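You operate a simulated robot arm through the tools that you are given. There is no shell and no other tool.

The job below is to be done with a simulated robot arm. You get a single attempt, and the scene is never put back.

Task
Clamp both easel ledges at 3.
Fine: turn each knob to LOOSE, slide the pointer to the number, knob back to TIGHT.
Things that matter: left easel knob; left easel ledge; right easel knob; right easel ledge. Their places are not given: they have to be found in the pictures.

Only the result counts: the job must be done as asked and must still hold three seconds after the hand-in. Knocking over, shifting, dropping, spilling or breaking anything else fails it.

Robot
A 6-joint arm with a fingered hand, fixed in place. Base frame: the origin is on the floor under the middle of its stand, x ahead of it, y to its left, z up. Units: mm, rad, N and s.
It reaches about 1346 mm from its shoulder. Its first joint turns from -2.601 to 2.601 rad. Payload 3.5 kg.
Tool frame: the origin (TCP) lies between the finger pads and is the grasp point; the fingertips stand 26 mm ahead of it; z points along the fingers, y is the line along which they close. The gripper opens to 132 mm; its body begins 73 mm behind the TCP. The gripper is a hand of 4 fingers: y runs from the thumb to the fingers, the wrist lies at [0, 0, -234] in the tool frame, and closing takes about 1.5 s.
Orientation is told as [roll, pitch, yaw] about the base's x, y, z axes, in that order, counted from this pose: with the fingers straight down and closing along the base's y, the tool's x points along the base's -x, its y along +y and its z along -z.

Tools
- The arm moves only by the tool step_arm. Its argument "increments" is a list of rows, each a list of 3 entries, a list of its own where there are three numbers: the shift along the tool's x, y, z in mm, then the turn, a rotation vector about the tool's x, y, z in rad, then the opening in per cent of the stroke, from 0 (shut) to 100 (fully open). In form: [[[x, y, z], [ax, ay, az], jaw], ...]. A call has 1 to 20 rows; each row is the pose to reach, as a shift and turn from the pose commanded when the call began, along the tool's axes at that moment. Rows are played at 5 a second. More than 50 mm and 0.15 rad between two rows, or a gripper value outside its range, and nothing of the call is played. Where a pose cannot be reached the arm comes as near as it can. A force on the tool above 40 N (or 10 N above the force at the start of the call, whichever is more), or a blocked arm, ends the call early, and 0.2 s more pass. Each finger travels about 72 mm/s and halts on what it meets, pressing with about 21 N; the grip force reading is that of the motor and also rises with nothing between the fingers. The clock runs only during rows and for 0.2 s after the last one: add rows that repeat a pose to give the fingers time. The reply holds the time, the measured pose of the TCP, the force on the tool along the base axes, the opening and the grip force, in the units named above and with some noise, with the torque about the TCP (base axes, N m) and any sound that the robot's microphone picked up, and new pictures: "views" is both (left out), scene, wrist or none.
- Cameras (640 x 400 px; columns grow to the right, rows downward): "scene" is fixed at [399.9, 651.1, 1469.9]; the picture's right is [-0.95, -0.33, 0.00], its down [-0.11, 0.32, -0.94] and it looks along [0.31, -0.89, -0.34] (base axes); focal length 337 px, centre (320, 200). "wrist" rides on the gripper at [68, 2, -97] in the tool frame; the picture's right is [-0.03, 1.00, 0.00], its down [-0.82, -0.02, -0.58] and it looks along [-0.58, -0.01, 0.82] (tool axes); focal length 270 px, centre (320, 200).
- slide_trunk(by): slides the trunk up (or, below 0, down) by that many mm; the arm rides with it, the base frame stays. It gives what a move gives, with no picture.
- set_grasp(shape): the hand has 4 fingers and takes this shape, open, in about a second: jaw (thumb against the fingers, like two jaws); tri (thumb and two fingers); tip (a fingertip pinch); poke (one finger out to press); point (the index stretched); flat (the hand flat); cup (the hand cupped); fist (a fist). The gripper value then closes the fingers along that shape, each until it touches; the sizes above hold for jaw. It gives what a move gives, with no picture.
- probe_pixels(camera, pixels): there is no depth. For up to 12 entries [column, row, z] of the newest picture of that camera ("zoom" is the newest enlarged one), the place [x, y] in the base frame at which the ray of that pixel passes the height z, good to about 3 mm. No time passes.
- enlarge(camera, box): a new picture of the part [left, top, right, bottom] of that camera's present view, enlarged. No time passes.
- finish_job(): hands the job in; it is judged then, once.

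Leave the gripper open and the arm clear of the work at the hand-in unless told otherwise.

The tools are called after "Call:" as name(argument=value, ...) on one line, values as JSON. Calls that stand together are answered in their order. step_arm: Moves the arm, as the interface text tells. Its arguments: {"type":"object","properties":{"increments":{"type":"array","items":{"type":"array"}},"views":{"type":"string","enum":["both","scene","wrist","none"]}},"required":["increments"]} The other tools are called the same way: slide_trunk (by) moves the trunk up or down; set_grasp (shape) gives the hand a shape; probe_pixels (camera, pixels) gives the place at which the rays of pixels pass given heights; enlarge (camera, box) takes an enlarged picture of a part of a camera's view; finish_job () hands the job in.

At the start:

```text
clock: 0.0
eef_pos: [335.5, -651.2, 1038.8]
orientation: [0.0, 0.001, 0.0]
contact_force: [-0.5, -0.1, 0.4]
torque: [0.01, -0.01, 0.0]
opening: 131.7
finger_force: 0.1
shape: jaw
trunk travel left (down, up): [-938.0, 32.0]
```

scene: 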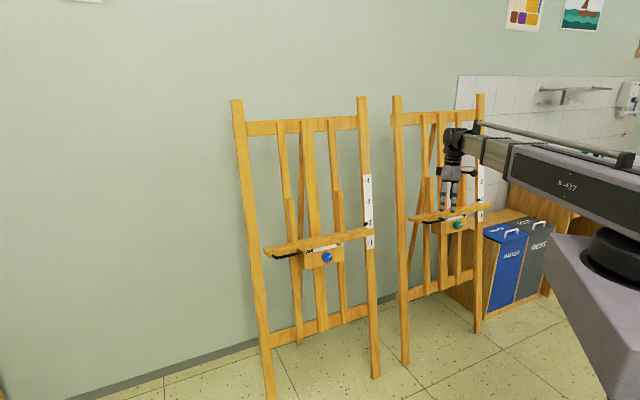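
wrist: 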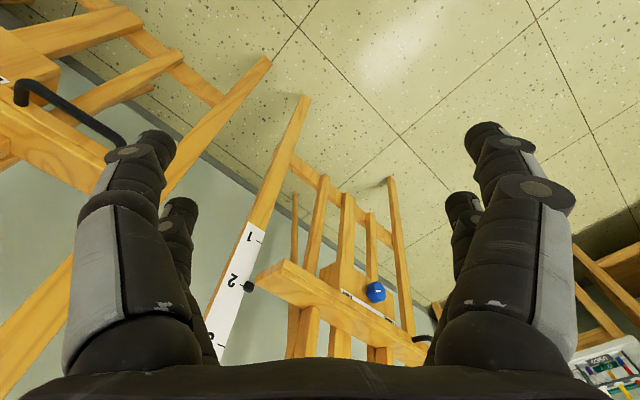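

I see two easels: one on the picture's left with a blue knob near (327,257), and one on the right with a green knob near (457,225). I'll enlarge both to read the scales and knob labels.

Call:
enlarge(camera="scene", box=[250, 160, 400, 290])

Call:
enlarge(camera="scene", box=[390, 130, 510, 260])

Call:
enlarge(camera="wrist", box=[180, 180, 460, 370])

```text
3.08 times, centred on (325, 225) of scene
```

zoom: 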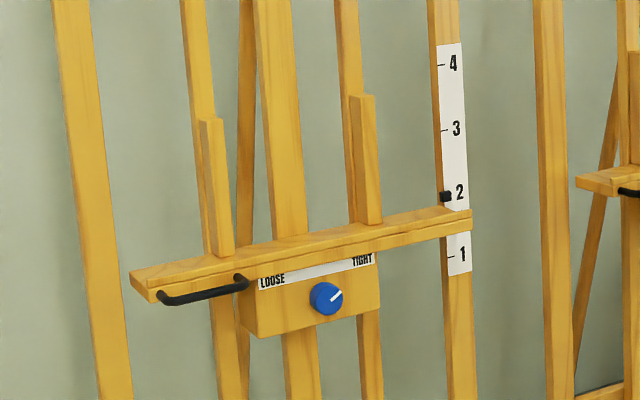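

```text
3.08 times, centred on (450, 195) of scene
```

zoom: 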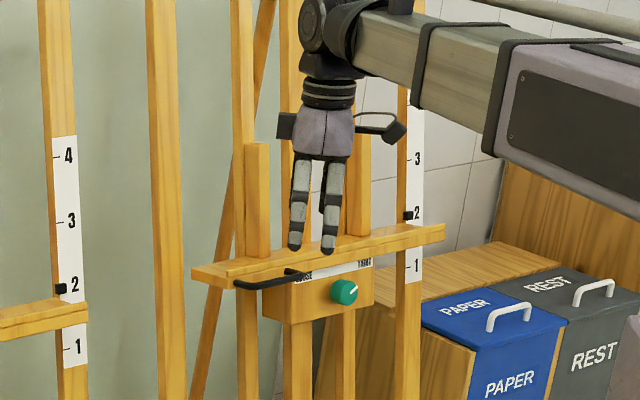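

```text
2.11 times, centred on (320, 275) of wrist
```

zoom: 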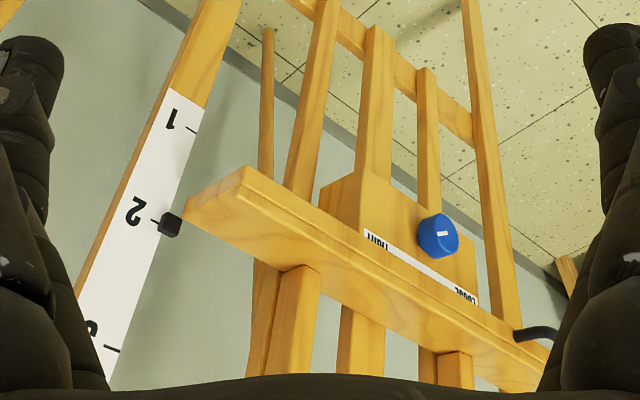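

The blue easel reads about 2 (pointer at about 1.9) and so does the green one, both with the knob mark toward TIGHT. I'll probe the floor feet and the knobs at several heights to find where the easels stand.

Call:
probe_pixels(camera="scene", pixels=[[270, 398, 0], [375, 378, 0], [405, 364, 0], [477, 333, 0], [298, 346, 0], [327, 257, 770], [327, 257, 760], [327, 257, 780], [457, 225, 770], [457, 225, 760], [457, 225, 780], [457, 225, 850]])

Call:
probe_pixels(camera="wrist", pixels=[[376, 292, 770], [376, 292, 760], [376, 292, 780], [248, 287, 880], [248, 287, 860], [248, 287, 840], [248, 287, 820]])

```text
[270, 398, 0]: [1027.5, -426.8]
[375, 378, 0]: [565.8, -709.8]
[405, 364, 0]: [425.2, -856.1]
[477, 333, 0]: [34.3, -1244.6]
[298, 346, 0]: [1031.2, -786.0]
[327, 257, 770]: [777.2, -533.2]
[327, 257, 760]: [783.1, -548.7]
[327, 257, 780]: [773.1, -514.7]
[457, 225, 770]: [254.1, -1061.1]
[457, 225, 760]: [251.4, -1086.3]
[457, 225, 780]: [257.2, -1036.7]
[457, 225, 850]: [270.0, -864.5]
```

```text
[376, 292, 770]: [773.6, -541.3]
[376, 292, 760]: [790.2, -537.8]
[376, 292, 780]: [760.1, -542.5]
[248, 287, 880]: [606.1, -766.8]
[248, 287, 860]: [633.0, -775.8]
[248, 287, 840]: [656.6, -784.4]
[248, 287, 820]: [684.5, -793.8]
```

Triangulating, the blue knob is near (777,-537,770) on a face with outward normal about (-0.52,0.85). The green knob is near (254,-1061,770) with normal about (-0.70,0.71). Before moving in, I'll see what the fingertip-pinch shape looks like in free space.

Call:
set_grasp(shape="tip")

Call:
step_arm(increments=[[[0, 0, 0], [0, 0, 0], 100], [[0, 0, 0], [0, 0, 0], 100]], views="wrist")

Call:
step_arm(increments=[[[0, 0, 0], [0, 0, 0], 30], [[0, 0, 0], [0, 0, 0], 30], [[0, 0, 0], [0, 0, 0], 30], [[0, 0, 0], [0, 0, 0], 30], [[0, 0, 0], [0, 0, 0], 30], [[0, 0, 0], [0, 0, 0], 30]], views="wrist")

```text
clock: 0.9
eef_pos: [335.1, -651.2, 1039.1]
orientation: [0.0, 0.002, 0.0]
contact_force: [-0.6, 0.3, 0.9]
torque: [-0.02, -0.01, 0.0]
opening: 131.9
finger_force: 0.1
shape: tip
trunk travel left (down, up): [-938.0, 32.0]
```

```text
clock: 1.5
eef_pos: [334.8, -650.8, 1038.6]
orientation: [0.001, -0.001, 0.001]
contact_force: [0.2, 0.2, -0.2]
torque: [-0.03, 0.0, 0.03]
opening: 131.8
finger_force: 0.0
shape: tip
trunk travel left (down, up): [-938.0, 32.0]
```

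wrist: 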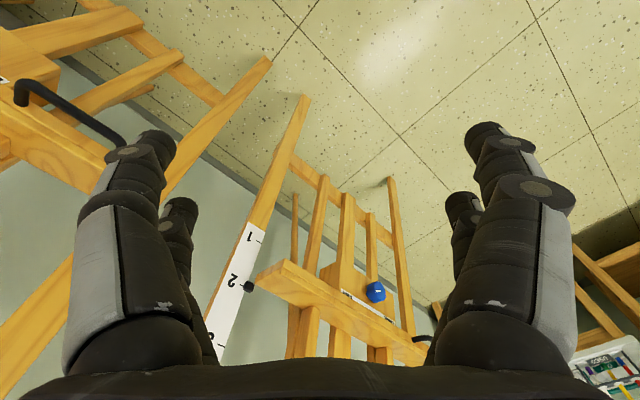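

```text
clock: 2.9
eef_pos: [333.6, -651.5, 1039.6]
orientation: [-0.001, 0.002, 0.0]
contact_force: [0.0, -0.1, 0.6]
torque: [0.03, 0.02, -0.02]
opening: 40.0
finger_force: 0.1
shape: tip
trunk travel left (down, up): [-938.0, 32.0]
```

wrist: 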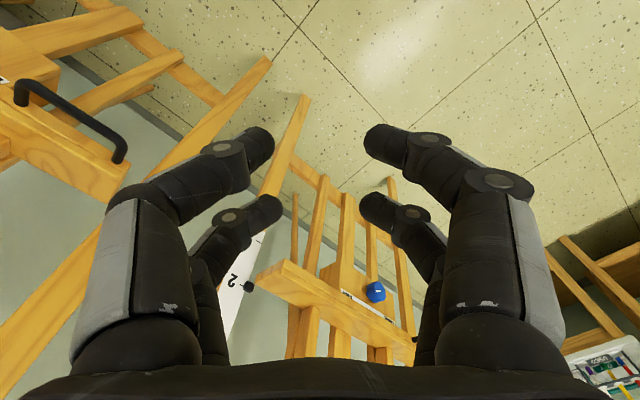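

The tip shape gives two fingers per side. I'll check the "tri" shape as well before choosing.

Call:
set_grasp(shape="tri")

Call:
step_arm(increments=[[[0, 0, 0], [0, 0, 0], 30], [[0, 0, 0], [0, 0, 0], 30], [[0, 0, 0], [0, 0, 0], 30], [[0, 0, 0], [0, 0, 0], 30], [[0, 0, 0], [0, 0, 0], 30], [[0, 0, 0], [0, 0, 0], 30]], views="wrist")

Call:
set_grasp(shape="jaw")

Call:
step_arm(increments=[[[0, 0, 0], [0, 0, 0], 30], [[0, 0, 0], [0, 0, 0], 30], [[0, 0, 0], [0, 0, 0], 30], [[0, 0, 0], [0, 0, 0], 30], [[0, 0, 0], [0, 0, 0], 30], [[0, 0, 0], [0, 0, 0], 30]], views="both")

```text
clock: 3.8
eef_pos: [335.4, -651.4, 1039.9]
orientation: [0.001, 0.0, -0.001]
contact_force: [0.0, 0.1, -0.4]
torque: [0.0, 0.0, -0.02]
opening: 131.8
finger_force: 0.0
shape: tri
trunk travel left (down, up): [-938.0, 32.0]
```

```text
clock: 5.2
eef_pos: [335.7, -651.5, 1038.3]
orientation: [-0.001, 0.0, -0.001]
contact_force: [-0.4, -0.7, -0.3]
torque: [0.02, 0.01, 0.03]
opening: 40.1
finger_force: 0.0
shape: tri
trunk travel left (down, up): [-938.0, 32.0]
```

wrist: 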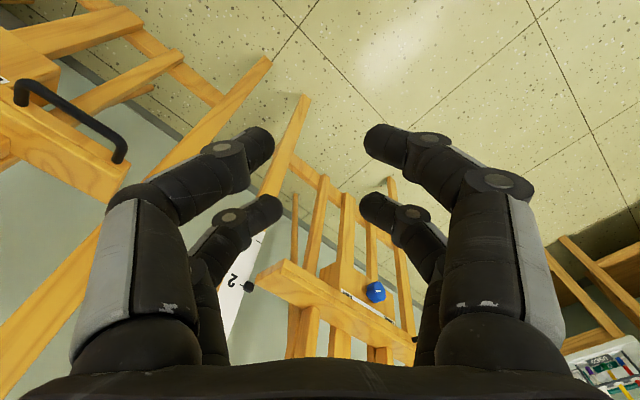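

```text
clock: 6.1
eef_pos: [335.5, -650.8, 1038.6]
orientation: [-0.001, -0.001, 0.0]
contact_force: [-0.1, -0.3, -0.2]
torque: [0.0, -0.01, 0.02]
opening: 131.7
finger_force: 0.1
shape: jaw
trunk travel left (down, up): [-938.0, 32.0]
```

```text
clock: 7.5
eef_pos: [336.4, -652.3, 1040.5]
orientation: [0.0, -0.001, 0.001]
contact_force: [-0.1, 0.2, 0.5]
torque: [0.03, 0.02, 0.0]
opening: 39.7
finger_force: 0.1
shape: jaw
trunk travel left (down, up): [-938.0, 32.0]
```

scene: 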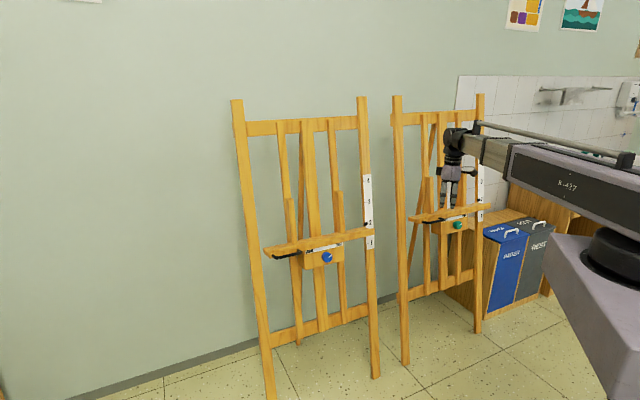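
wrist: 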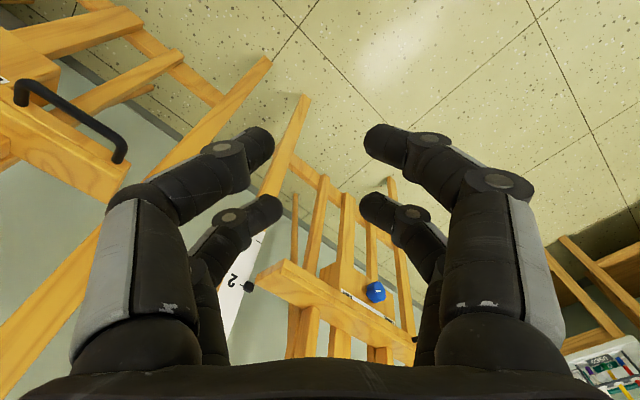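

The three shapes are alike: two fingers a side, about ±20 mm apart along tool x. Triangulating scale ticks 1 and 3 on the blue easel gives about 100 mm per number, with the rail leaning back about 9°. Next I'll pull the hand back from the easels into open space, then tip it horizontal.

Call:
step_arm(increments=[[[-20, 45, 0], [0, 0, 0], 60], [[-40, 90, 0], [0, 0, 0], 60], [[-60, 135, 0], [0, 0, 0], 60], [[-80, 180, 0], [0, 0, 0], 60], [[-100, 225, 0], [0, 0, 0], 60], [[-120, 270, 0], [0, 0, 0], 60]], views="both")

```text
clock: 8.9
eef_pos: [456.4, -378.3, 1039.0]
orientation: [0.001, 0.0, -0.002]
contact_force: [0.2, 0.6, -0.5]
torque: [0.02, -0.01, -0.01]
opening: 78.8
finger_force: 0.0
shape: jaw
trunk travel left (down, up): [-938.0, 32.0]
```

scene: 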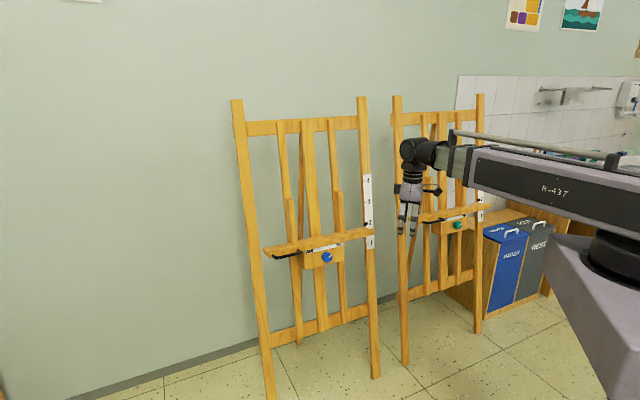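
wrist: 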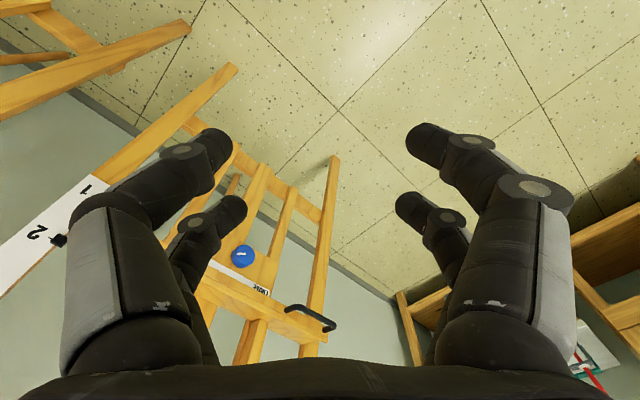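

The hand is clear of both easels. Now I'll tip it toward the blue easel's face (target orientation about roll -1.41, yaw 0.55) while shifting to a point about 250 mm in front of the knob.

Call:
step_arm(increments=[[[-16, 4, 0], [0.1142, -0.0322, -0.0379], 60], [[-32, 8, 0], [0.2285, -0.0644, -0.0758], 60], [[-48, 12, 0], [0.3427, -0.0966, -0.1138], 60], [[-64, 16, 0], [0.4569, -0.1289, -0.1517], 60], [[-80, 20, 0], [0.5712, -0.1611, -0.1896], 60], [[-96, 24, 0], [0.6854, -0.1933, -0.2275], 60], [[-112, 28, 0], [0.7996, -0.2255, -0.2654], 60], [[-128, 32, 0], [0.9139, -0.2577, -0.3033], 60], [[-144, 36, 0], [1.0281, -0.29, -0.3413], 60], [[-160, 40, 0], [1.1423, -0.3222, -0.3792], 60], [[-176, 44, 0], [1.2566, -0.3544, -0.4171], 60], [[-192, 48, 0], [1.3708, -0.3866, -0.455], 60], [[-192, 48, 0], [1.3708, -0.3866, -0.455], 60]], views="both")

```text
clock: 11.7
eef_pos: [650.2, -333.2, 1234.3]
orientation: [-1.41, 0.0, 0.549]
contact_force: [-0.7, -0.6, -0.2]
torque: [-0.01, -0.01, 0.02]
opening: 78.7
finger_force: 0.1
shape: jaw
out of reach, approached as far as the arm can: row 2, 3, 4, 5, 6, 7, 8, 9, 10, 11, 12, 13
trunk travel left (down, up): [-938.0, 32.0]
```

scene: 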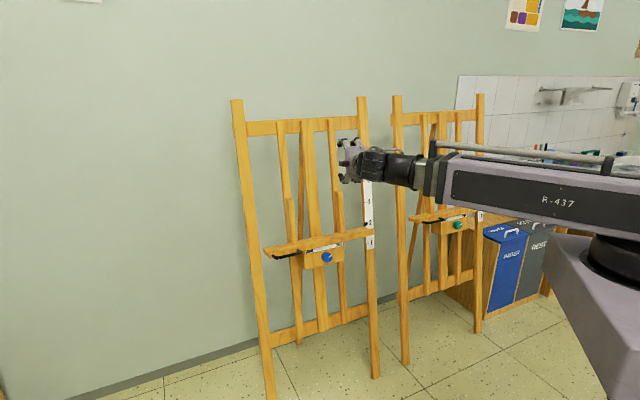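
wrist: 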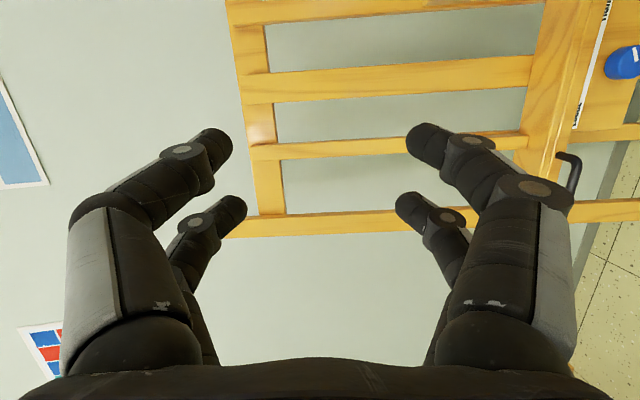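

The wrist height follows the trunk (about 1272), so the hand stopped at z 1234 with the orientation right. I'll lower the trunk 400 mm to bring the hand near knob height, about 250 mm in front of it.

Call:
slide_trunk(by=-400)

Call:
step_arm(increments=[[[0, 0, 0], [0, 0, 0], 60]], views="both")

```text
clock: 15.5
eef_pos: [650.1, -334.0, 834.3]
orientation: [-1.406, 0.0, 0.55]
contact_force: [0.4, 0.1, 0.8]
torque: [0.0, 0.01, 0.02]
opening: 78.6
finger_force: 0.1
shape: jaw
trunk travel left (down, up): [-538.0, 432.0]
```

```text
clock: 15.9
eef_pos: [650.0, -334.3, 835.7]
orientation: [-1.406, -0.001, 0.55]
contact_force: [-0.6, 0.4, -0.9]
torque: [0.03, 0.04, 0.0]
opening: 78.6
finger_force: 0.0
shape: jaw
trunk travel left (down, up): [-538.0, 432.0]
```

scene: 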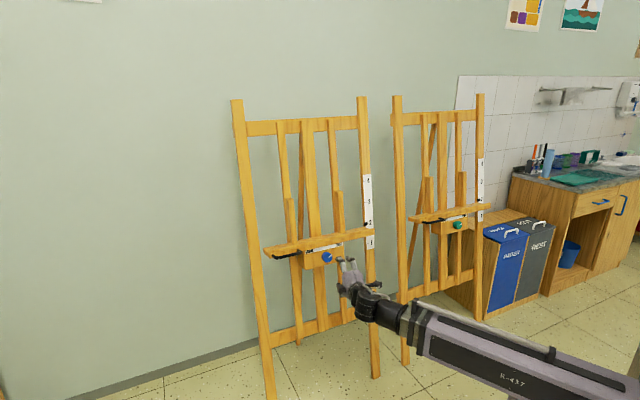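
wrist: 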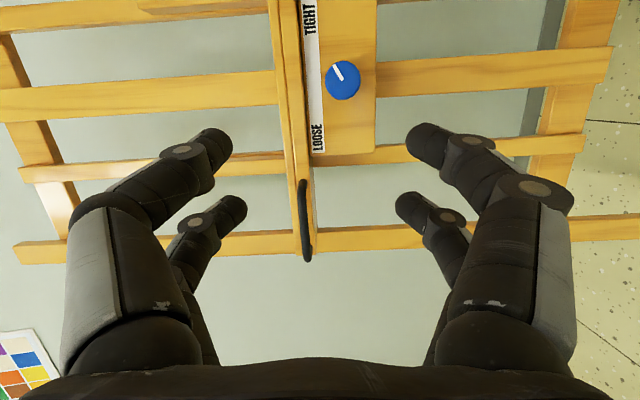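

Excellent view: the knob is at (343,80) in the wrist picture, which is turned sideways (picture-left is up, picture-up is the TIGHT side). I'll enlarge to read the knob mark and see how far the ledge sticks out.

Call:
enlarge(camera="wrist", box=[260, 0, 420, 170])

Call:
enlarge(camera="scene", box=[260, 160, 400, 290])

```text
2.35 times, centred on (340, 85) of wrist
```

zoom: 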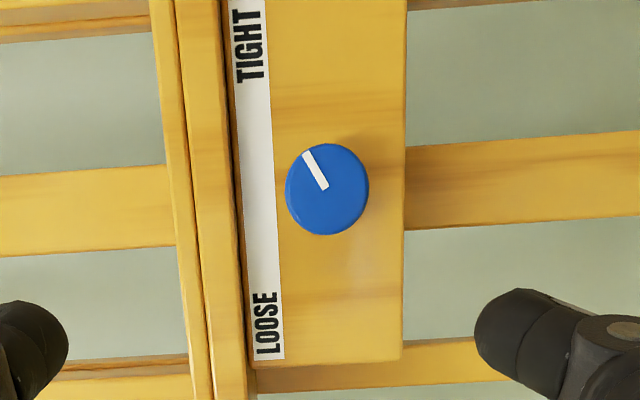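

```text
3.08 times, centred on (330, 225) of scene
```

zoom: 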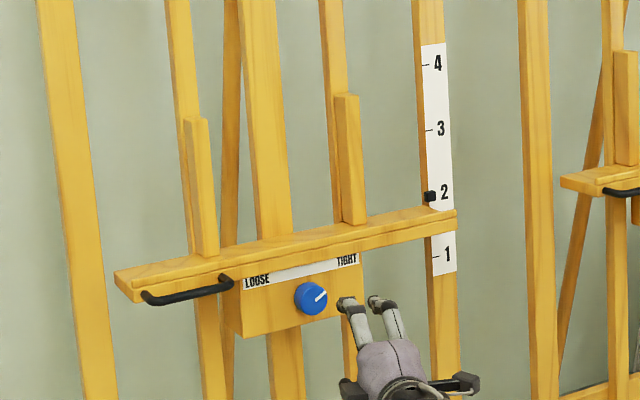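

The mark points about 60° toward TIGHT, so LOOSE should be about 120° counter-clockwise. I'll triangulate the knob precisely from both cameras, along with points on the block and ledge.

Call:
probe_pixels(camera="wrist", pixels=[[343, 80.3, 760], [343, 80.3, 770], [343, 80.3, 780], [318, 137, 810], [310, 20, 810], [304, 262, 820]])

Call:
probe_pixels(camera="scene", pixels=[[328, 256.5, 760], [328, 256.5, 770], [328, 256.5, 780]])

```text
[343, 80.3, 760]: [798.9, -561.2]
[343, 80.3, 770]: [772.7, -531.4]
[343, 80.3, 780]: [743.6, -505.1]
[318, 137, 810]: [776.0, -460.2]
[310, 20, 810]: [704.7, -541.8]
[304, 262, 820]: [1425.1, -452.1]
```

```text
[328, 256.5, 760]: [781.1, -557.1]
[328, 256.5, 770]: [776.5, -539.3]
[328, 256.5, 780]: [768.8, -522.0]
```

The knob front sits at about (779,-542,767). Before touching it, I'll test in free space that the wrist can roll the needed 120°, starting with +1.05 rad.

Call:
step_arm(increments=[[[0, 0, 0], [0, 0, 0.15], 60], [[0, 0, 0], [0, 0, 0.3], 60], [[0, 0, 0], [0, 0, 0.45], 60], [[0, 0, 0], [0, 0, 0.6], 60], [[0, 0, 0], [0, 0, 0.75], 60], [[0, 0, 0], [0, 0, 0.9], 60], [[0, 0, 0], [0, 0, 1.05], 60], [[0, 0, 0], [0, 0, 1.15], 60], [[0, 0, 0], [0, 0, 1.15], 60]], views="both")

```text
clock: 17.9
eef_pos: [650.2, -334.8, 835.2]
orientation: [-1.188, -1.121, 0.202]
contact_force: [-0.2, 0.1, -0.7]
torque: [0.02, 0.0, -0.01]
opening: 78.6
finger_force: 0.1
shape: jaw
trunk travel left (down, up): [-538.0, 432.0]
```

scene: 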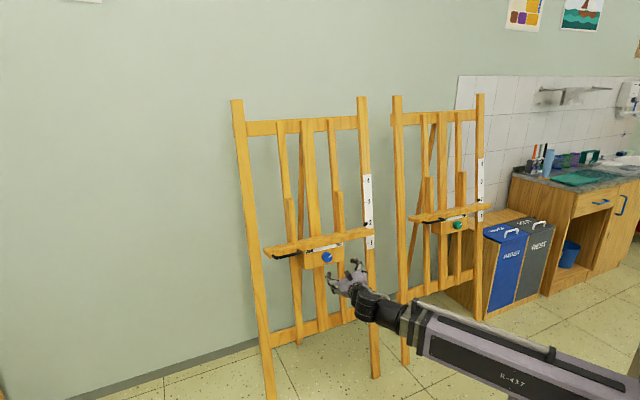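
wrist: 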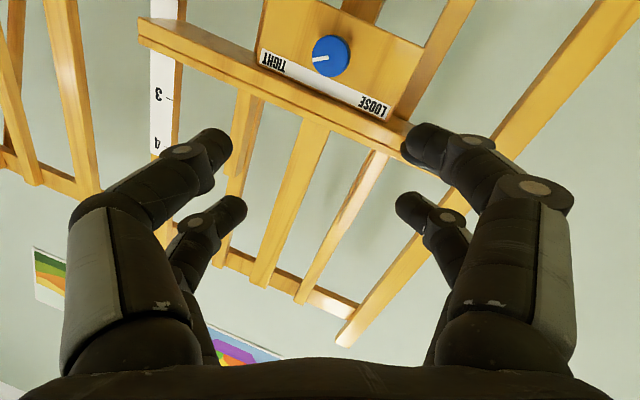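

The +1.15 roll works. Now I'll test the full counter-clockwise sweep of -2.3 rad from here.

Call:
step_arm(increments=[[[0, 0, 0], [0, 0, -0.15], 60], [[0, 0, 0], [0, 0, -0.3], 60], [[0, 0, 0], [0, 0, -0.45], 60], [[0, 0, 0], [0, 0, -0.6], 60], [[0, 0, 0], [0, 0, -0.75], 60], [[0, 0, 0], [0, 0, -0.9], 60], [[0, 0, 0], [0, 0, -1.05], 60], [[0, 0, 0], [0, 0, -1.2], 60], [[0, 0, 0], [0, 0, -1.35], 60], [[0, 0, 0], [0, 0, -1.5], 60], [[0, 0, 0], [0, 0, -1.65], 60], [[0, 0, 0], [0, 0, -1.8], 60], [[0, 0, 0], [0, 0, -1.95], 60], [[0, 0, 0], [0, 0, -2.1], 60], [[0, 0, 0], [0, 0, -2.25], 60], [[0, 0, 0], [0, 0, -2.3], 60], [[0, 0, 0], [0, 0, -2.3], 60]], views="both")

```text
clock: 21.5
eef_pos: [649.8, -332.6, 834.5]
orientation: [-1.183, 1.121, 0.902]
contact_force: [-1.1, 1.1, 0.5]
torque: [0.07, 0.02, 0.0]
opening: 78.7
finger_force: 0.0
shape: jaw
trunk travel left (down, up): [-538.0, 432.0]
```

scene: 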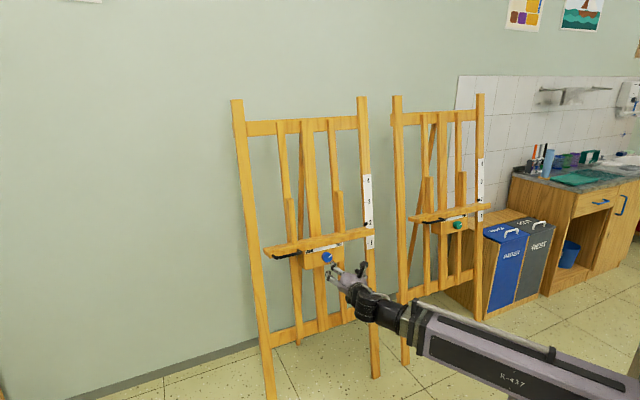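
wrist: 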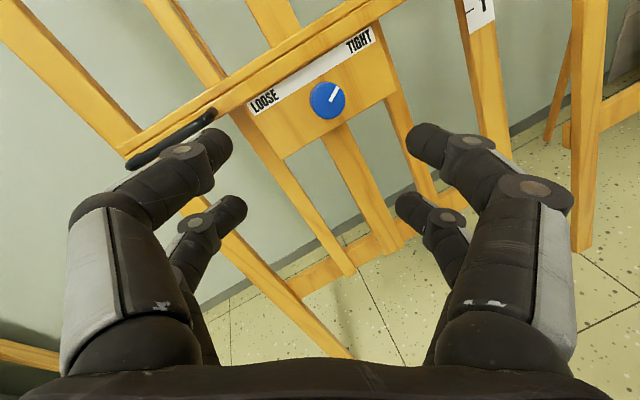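

The whole sweep is reachable. This view is nearly upright and good for measuring, so I'll enlarge the knob and ledge region.

Call:
enlarge(camera="wrist", box=[230, 20, 420, 160])

```text
2.86 times, centred on (325, 90) of wrist
```

zoom: 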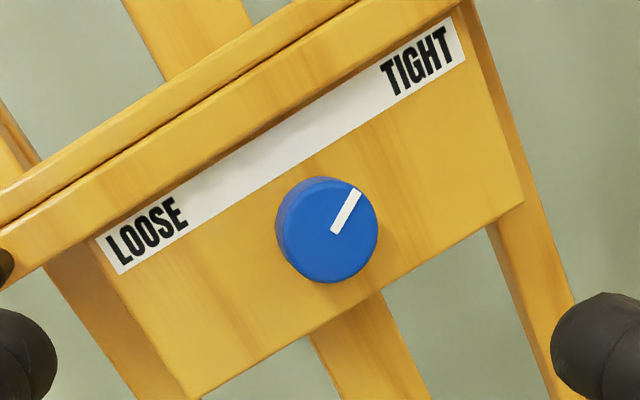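

Call:
probe_pixels(camera="wrist", pixels=[[328.1, 101.5, 760], [328.1, 101.5, 767], [328.1, 101.5, 775]])

```text
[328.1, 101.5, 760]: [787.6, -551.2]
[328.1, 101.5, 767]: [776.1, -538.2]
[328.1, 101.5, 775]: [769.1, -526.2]
```

The knob position is consistent at about (779,-541,766), so I need to come down about 29 mm and advance. I'll roll to the TIGHT-side starting angle and advance 100 mm along the tool axis, and see whether the arm alone can change height.

Call:
step_arm(increments=[[[0, 0, 0], [0, 0, 0.15], 60], [[0, 0, 0], [0, 0, 0.3], 60], [[0, 0, 0], [0, 0, 0.45], 60], [[0, 0, 0], [0, 0, 0.6], 60], [[0, 0, 0], [0, 0, 0.75], 60], [[0, 0, 10], [0, 0, 0.9], 60], [[0, 0, 20], [0, 0, 1.05], 60], [[0, 0, 30], [0, 0, 1.2], 60], [[0, 0, 40], [0, 0, 1.35], 60], [[0, 0, 50], [0, 0, 1.5], 60], [[0, 0, 60], [0, 0, 1.65], 60], [[0, 0, 70], [0, 0, 1.8], 60], [[0, 0, 80], [0, 0, 1.95], 60], [[0, 0, 90], [0, 0, 2.1], 60], [[0, 0, 100], [0, 0, 2.25], 60], [[0, 0, 100], [0, 0, 2.25], 60]], views="both")

```text
clock: 24.9
eef_pos: [701.6, -416.9, 834.1]
orientation: [-1.217, -1.076, 0.237]
contact_force: [-0.2, -0.1, 0.9]
torque: [0.01, -0.01, 0.02]
opening: 79.0
finger_force: 0.0
shape: jaw
out of reach, approached as far as the arm can: row 8, 9, 10, 11, 12, 13, 14, 15, 16
trunk travel left (down, up): [-538.0, 432.0]
```

scene: 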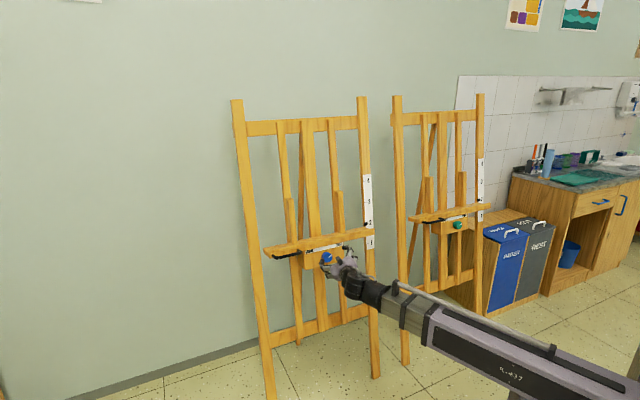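
wrist: 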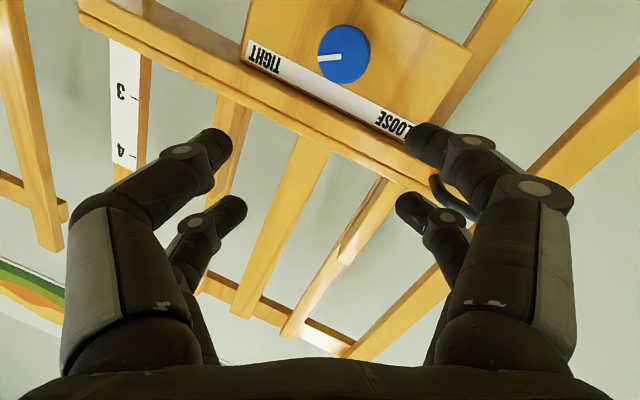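

This confirms the arm works in a horizontal plane and only the trunk changes height. I'll lower the trunk 67 mm to put the tool axis on the knob, then look again.

Call:
slide_trunk(by=-67)

Call:
step_arm(increments=[[[0, 0, 0], [0, 0, 0], 55], [[0, 0, 0], [0, 0, 0], 55]], views="both")

```text
clock: 26.0
eef_pos: [702.3, -416.5, 768.1]
orientation: [-1.217, -1.073, 0.236]
contact_force: [-0.5, 0.4, -0.3]
torque: [0.0, 0.01, 0.02]
opening: 78.9
finger_force: 0.0
shape: jaw
trunk travel left (down, up): [-471.0, 499.0]
```

```text
clock: 26.6
eef_pos: [701.7, -416.9, 765.9]
orientation: [-1.218, -1.075, 0.237]
contact_force: [-0.3, -0.1, -1.2]
torque: [-0.02, 0.01, -0.02]
opening: 73.1
finger_force: 0.0
shape: jaw
trunk travel left (down, up): [-471.0, 499.0]
```

scene: 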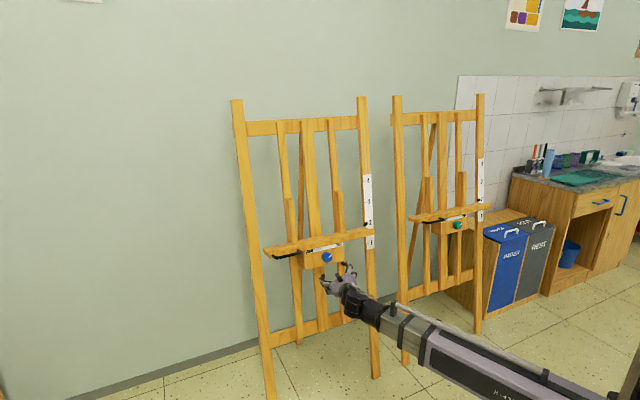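
wrist: 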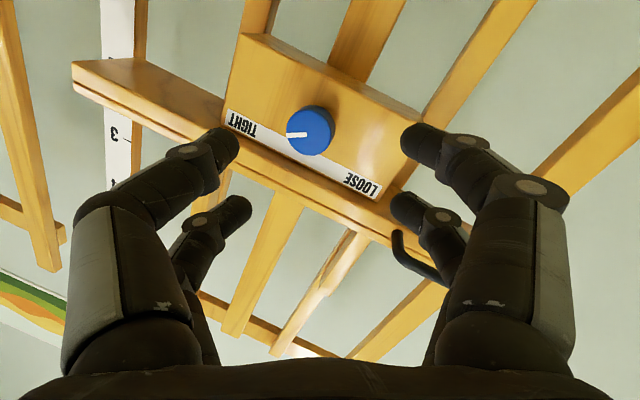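

Call:
enlarge(camera="wrist", box=[210, 60, 420, 210])

Call:
probe_pixels(camera="wrist", pixels=[[307, 133, 758], [307, 133, 766], [307, 133, 774]])

```text
2.67 times, centred on (315, 135) of wrist
```

zoom: 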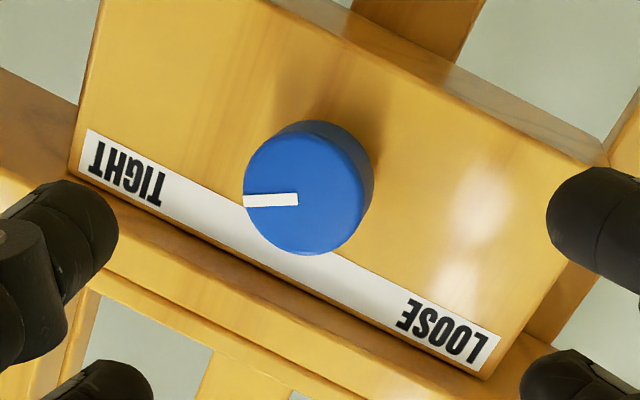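

```text
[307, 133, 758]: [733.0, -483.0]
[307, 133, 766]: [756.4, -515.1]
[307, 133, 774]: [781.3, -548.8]
```

From this underside view, the block face is flush with or slightly ahead of the ledge, so fingers in front of it will be clear. Combining the views puts the knob front at about (774,-535,771). I'll raise the trunk 5 mm and advance to about 50 mm short, where the knob should appear near (315,157) if I'm aligned.

Call:
slide_trunk(by=5)

Call:
step_arm(increments=[[[-3.9, -2.1, 27.1], [0, 0, 0], 55], [[-7.7, -4.1, 54.2], [0, 0, 0], 55], [[-11.6, -6.2, 81.3], [0, 0, 0], 55], [[-11.6, -6.2, 81.3], [0, 0, 0], 55]], views="both")

```text
clock: 27.1
eef_pos: [702.0, -417.2, 771.5]
orientation: [-1.219, -1.074, 0.235]
contact_force: [1.1, 0.9, -0.1]
torque: [-0.02, -0.02, 0.01]
opening: 73.3
finger_force: 0.0
shape: jaw
trunk travel left (down, up): [-476.0, 494.0]
```

```text
clock: 28.1
eef_pos: [744.2, -486.4, 771.8]
orientation: [-1.218, -1.074, 0.236]
contact_force: [0.6, 0.4, 0.5]
torque: [0.01, 0.03, 0.01]
opening: 73.4
finger_force: 0.1
shape: jaw
trunk travel left (down, up): [-476.0, 494.0]
```

scene: 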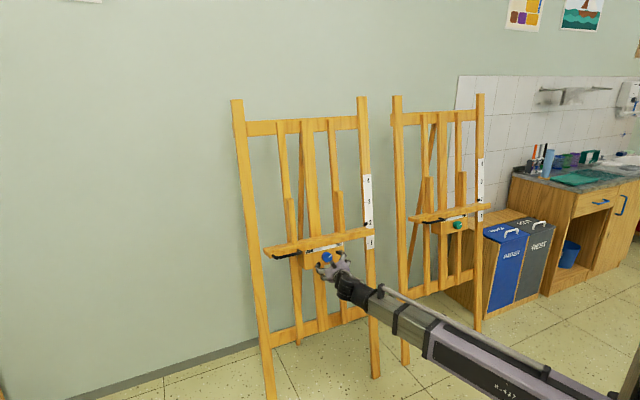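
wrist: 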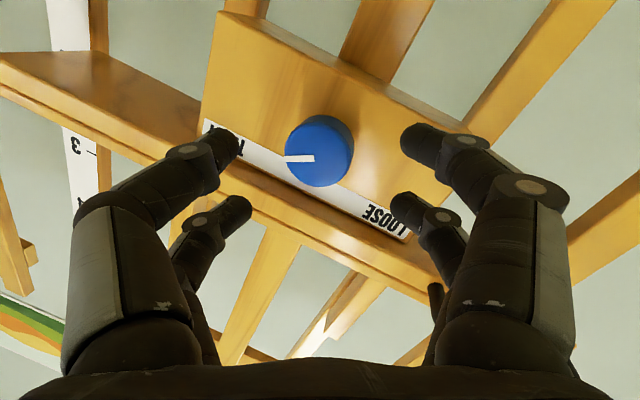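

Call:
enlarge(camera="wrist", box=[200, 80, 440, 230])

```text
2.67 times, centred on (320, 155) of wrist
```

zoom: 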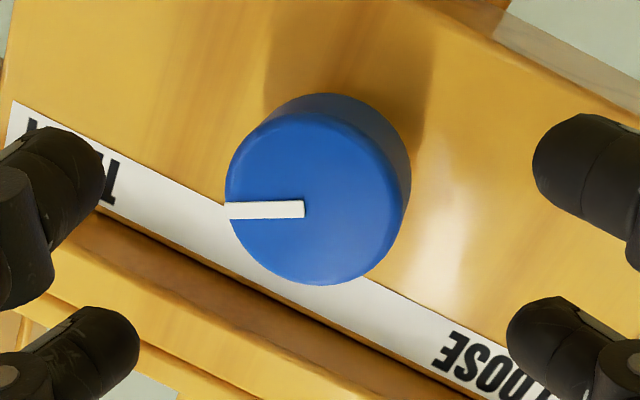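

The knob is close to where I predicted, but its visible side shows my yaw is off. The block edges' vanishing point gives a ledge direction of about 43.6°, not 31.5°, because the foot I probed was cropped by the picture edge. I'll yaw +0.21 rad about the vertical, keeping the tool axis through the knob.

Call:
step_arm(increments=[[[2.5, -5.2, 0.7], [-0.0924, -0.047, -0.0168], 55], [[5.05, -10.5, 1.5], [-0.1848, -0.0941, -0.0336], 55], [[5.05, -10.5, 1.5], [-0.1848, -0.0941, -0.0336], 55]], views="both")

Call:
enlarge(camera="wrist", box=[200, 60, 440, 210])

```text
clock: 28.9
eef_pos: [736.2, -494.2, 772.2]
orientation: [-1.216, -1.075, 0.445]
contact_force: [0.2, -0.5, -0.2]
torque: [-0.01, -0.03, -0.01]
opening: 73.0
finger_force: 0.0
shape: jaw
trunk travel left (down, up): [-476.0, 494.0]
```

scene: 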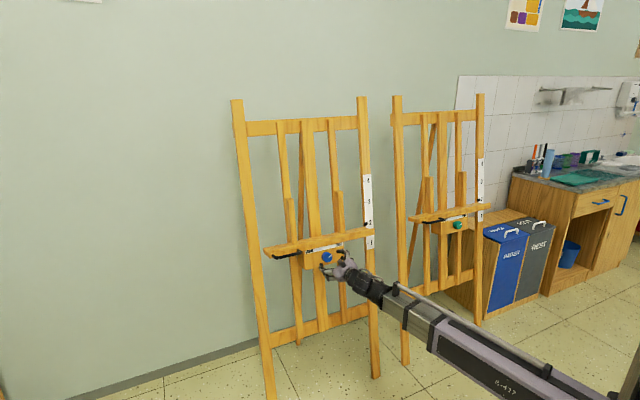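
wrist: 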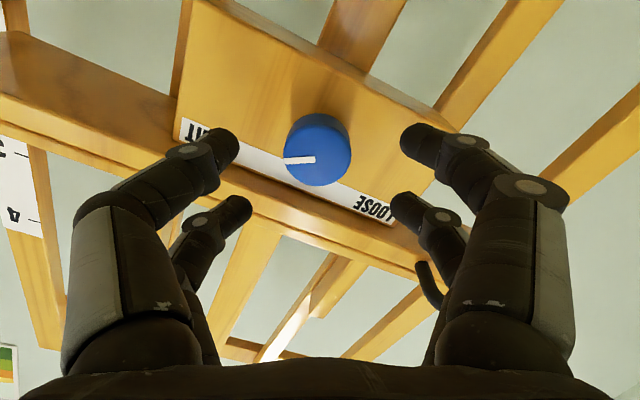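

```text
2.67 times, centred on (320, 135) of wrist
```

zoom: 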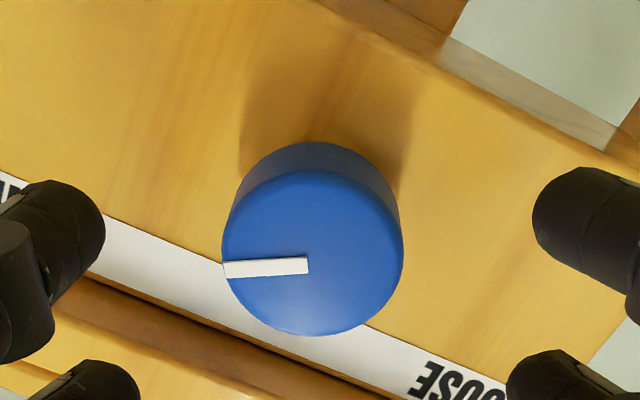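

Now the knob's side shows straight up in the picture, so the axis is aligned; the knob is about 42 mm wide and 23 mm deep. Its front is at (317,155), about 60 mm ahead. I'll advance 50 mm with the fingers open around it, then check.

Call:
step_arm(increments=[[[-2.8, -0.4, 16.6], [0, 0, 0], 55], [[-5.6, -0.8, 33.2], [0, 0, 0], 55], [[-8.47, -1.17, 49.84], [0, 0, 0], 55], [[-8.47, -1.17, 49.84], [0, 0, 0], 55]], views="both")

Call:
enlarge(camera="wrist", box=[200, 90, 440, 240])

```text
clock: 29.9
eef_pos: [773.3, -529.7, 772.1]
orientation: [-1.215, -1.075, 0.443]
contact_force: [-1.0, 0.5, -2.0]
torque: [0.1, -0.08, -0.04]
opening: 73.0
finger_force: 0.0
shape: jaw
trunk travel left (down, up): [-476.0, 494.0]
```

scene: 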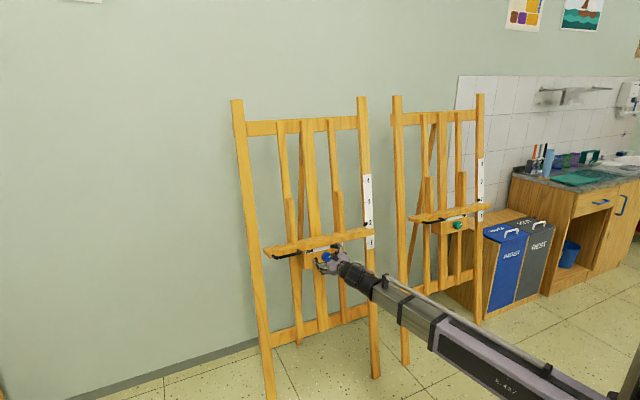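
wrist: 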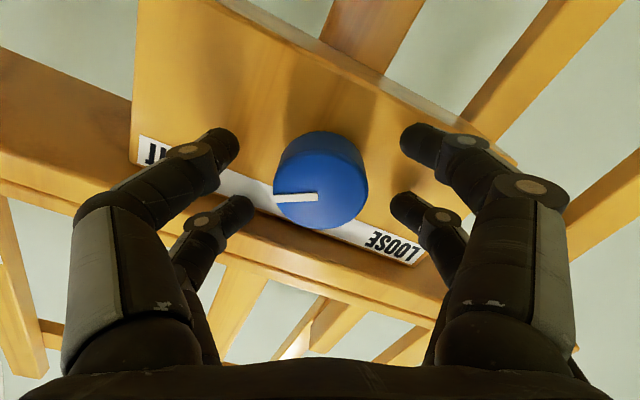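

```text
2.67 times, centred on (320, 165) of wrist
```

zoom: 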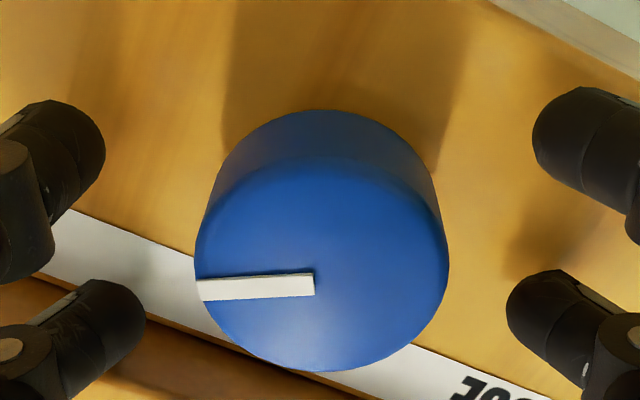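

Call:
enlarge(camera="scene", box=[290, 225, 380, 285])

Call:
step_arm(increments=[[[0, 0, 0], [0, 0, 0], 55], [[0, 0, 0], [0, 0, 0], 55]], views="none")

```text
6.67 times, centred on (335, 255) of scene
```

zoom: 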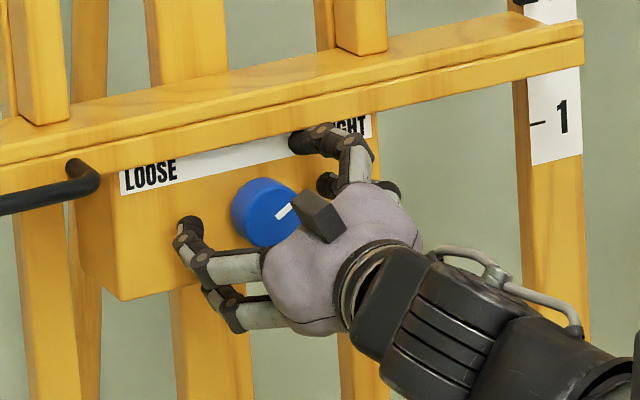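

```text
clock: 30.5
eef_pos: [772.7, -530.3, 772.3]
orientation: [-1.215, -1.075, 0.444]
contact_force: [-1.6, -0.5, -3.5]
torque: [0.13, -0.08, -0.06]
opening: 72.6
finger_force: 0.1
shape: jaw
trunk travel left (down, up): [-476.0, 494.0]
```

There's a slight steady contact (about 3.5 N downward, consistent with the upper-right finger touching the ledge's underside). I'll look at the region by the ledge more closely before going on.

Call:
enlarge(camera="wrist", box=[130, 110, 290, 270])

Call:
enlarge(camera="scene", box=[305, 230, 355, 270])

```text
2.50 times, centred on (210, 190) of wrist
```

zoom: 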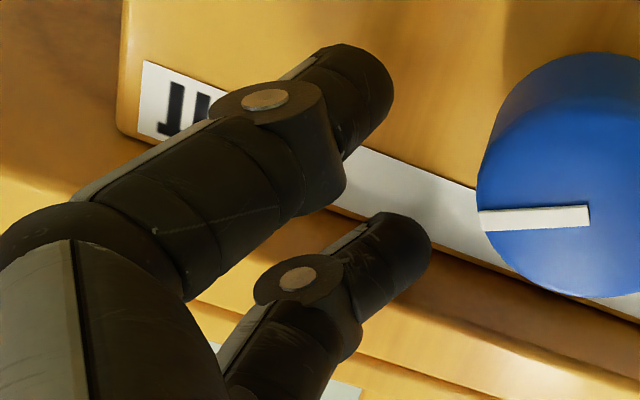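

```text
10.00 times, centred on (330, 250) of scene
```

zoom: 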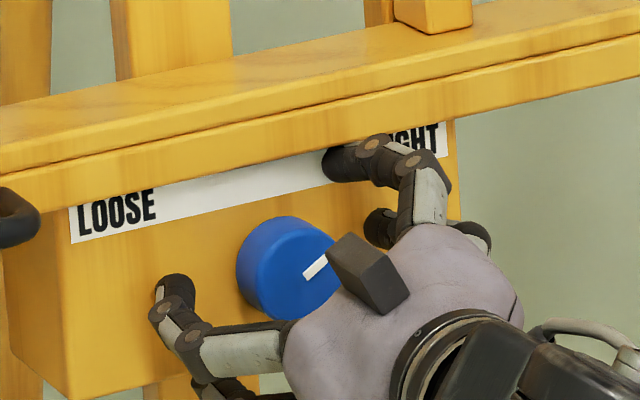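

The ledge does overhang the block by roughly 15–20 mm, so only the fingertips should be on the knob and the knuckles must stay outside. I'll back off about 9 mm, lower 3 mm to centre, and re-check.

Call:
step_arm(increments=[[[1.29, 0.63, -8.87], [0, 0, 0], 55], [[1.29, 0.63, -8.87], [0, 0, 0], 55]], views="none")

Call:
slide_trunk(by=-3)

Call:
step_arm(increments=[[[0, 0, 0], [0, 0, 0], 50], [[0, 0, 0], [0, 0, 0], 50]], views="both")

Call:
enlarge(camera="wrist", box=[200, 90, 440, 240])

```text
clock: 31.1
eef_pos: [765.9, -522.7, 772.1]
orientation: [-1.215, -1.076, 0.445]
contact_force: [0.3, -0.1, -0.9]
torque: [-0.03, 0.03, 0.01]
opening: 72.7
finger_force: 0.1
shape: jaw
trunk travel left (down, up): [-476.0, 494.0]
```

```text
clock: 31.6
eef_pos: [767.5, -522.6, 768.5]
orientation: [-1.214, -1.077, 0.443]
contact_force: [0.4, 0.6, -0.7]
torque: [0.0, -0.04, -0.01]
opening: 72.9
finger_force: 0.0
shape: jaw
trunk travel left (down, up): [-473.0, 497.0]
```

```text
clock: 32.2
eef_pos: [766.3, -523.6, 768.8]
orientation: [-1.216, -1.074, 0.444]
contact_force: [0.6, 0.3, 0.3]
torque: [0.04, -0.03, -0.05]
opening: 66.4
finger_force: 0.1
shape: jaw
trunk travel left (down, up): [-473.0, 497.0]
```

scene: 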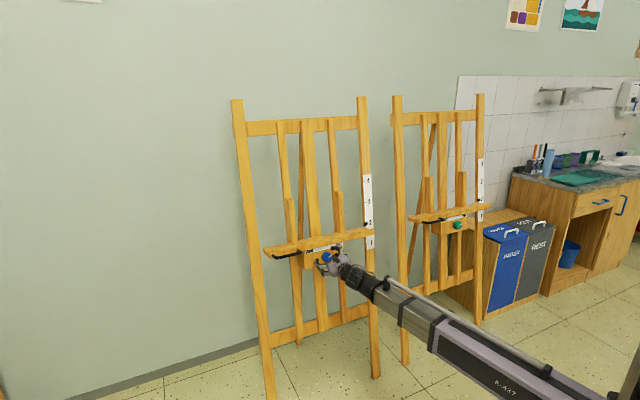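
wrist: 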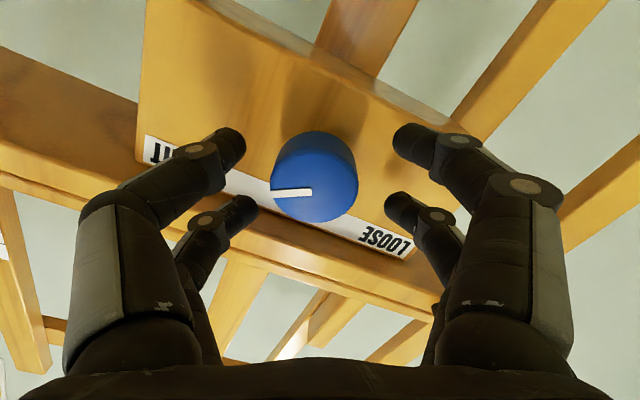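

```text
2.67 times, centred on (320, 165) of wrist
```

zoom: 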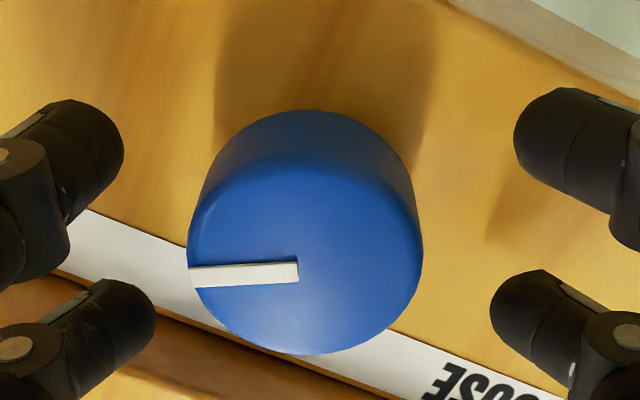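

The contact is gone and the fingers straddle the knob. It's about 1.8 mm off to one side, so I'll shift by that much and close the fingers onto it.

Call:
step_arm(increments=[[[0.9, -1.8, 0], [0, 0, 0], 50], [[0.9, -1.8, 0], [0, 0, 0], 35], [[0.9, -1.8, 0], [0, 0, 0], 20], [[0.9, -1.8, 0], [0, 0, 0], 10], [[0.9, -1.8, 0], [0, 0, 0], 5], [[0.9, -1.8, 0], [0, 0, 0], 5], [[0.9, -1.8, 0], [0, 0, 0], 5]], views="both")

Call:
enlarge(camera="wrist", box=[200, 90, 440, 240])

```text
clock: 33.9
eef_pos: [765.7, -525.8, 769.4]
orientation: [-1.216, -1.076, 0.444]
contact_force: [2.0, -1.8, 1.1]
torque: [-0.01, -0.01, 0.07]
opening: 17.8
finger_force: 21.4
shape: jaw
trunk travel left (down, up): [-473.0, 497.0]
```

scene: 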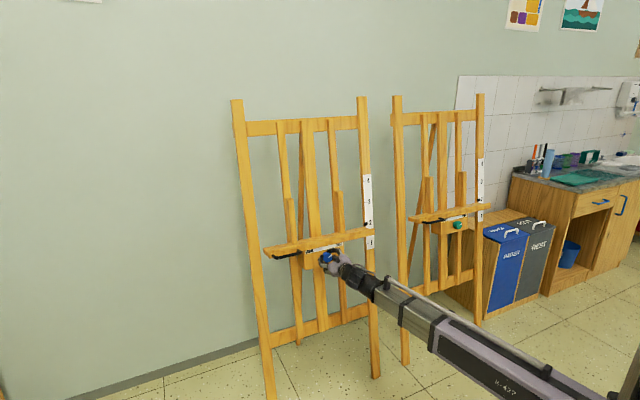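
wrist: 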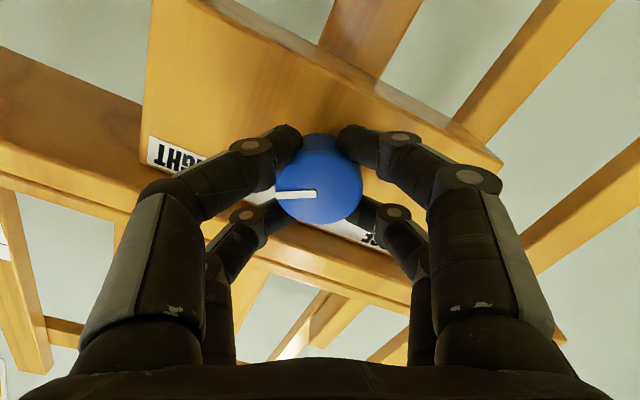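

```text
2.67 times, centred on (320, 165) of wrist
```

zoom: 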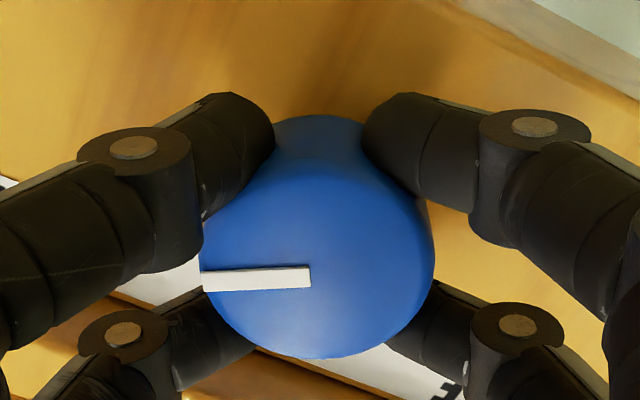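

A good four-point grip around the knob. Now I'll turn counter-clockwise toward LOOSE, first -0.6 rad, watching the forces.

Call:
step_arm(increments=[[[0, 0, 0], [0, 0, -0.1], 5], [[0, 0, 0], [0, 0, -0.2], 5], [[0, 0, 0], [0, 0, -0.3], 5], [[0, 0, 0], [0, 0, -0.4], 5], [[0, 0, 0], [0, 0, -0.5], 5], [[0, 0, 0], [0, 0, -0.6], 5], [[0, 0, 0], [0, 0, -0.6], 5]], views="both")

Call:
enlarge(camera="wrist", box=[200, 90, 440, 240])

```text
clock: 35.5
eef_pos: [765.5, -525.2, 768.6]
orientation: [-1.379, -0.492, 0.668]
contact_force: [-1.6, -7.0, -1.6]
torque: [-0.01, 0.0, -0.06]
opening: 17.9
finger_force: 20.9
shape: jaw
trunk travel left (down, up): [-473.0, 497.0]
```

scene: 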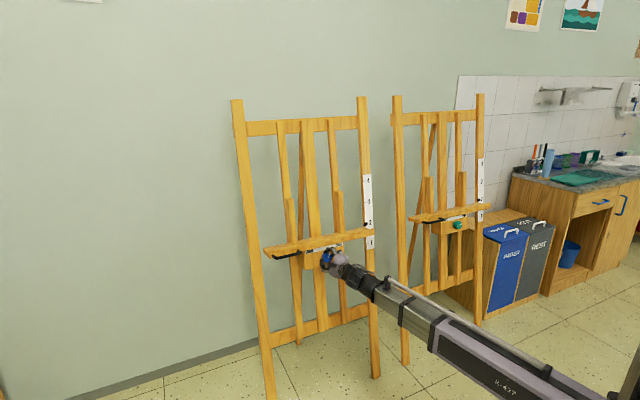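
wrist: 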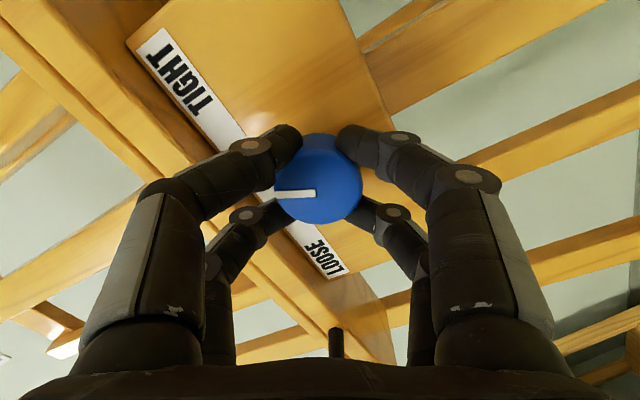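

```text
2.67 times, centred on (320, 165) of wrist
```

zoom: 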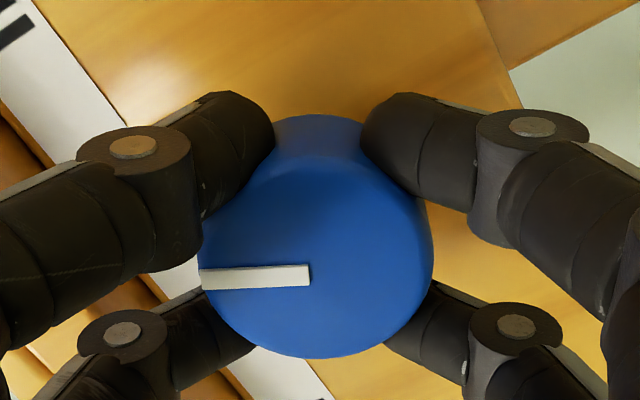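

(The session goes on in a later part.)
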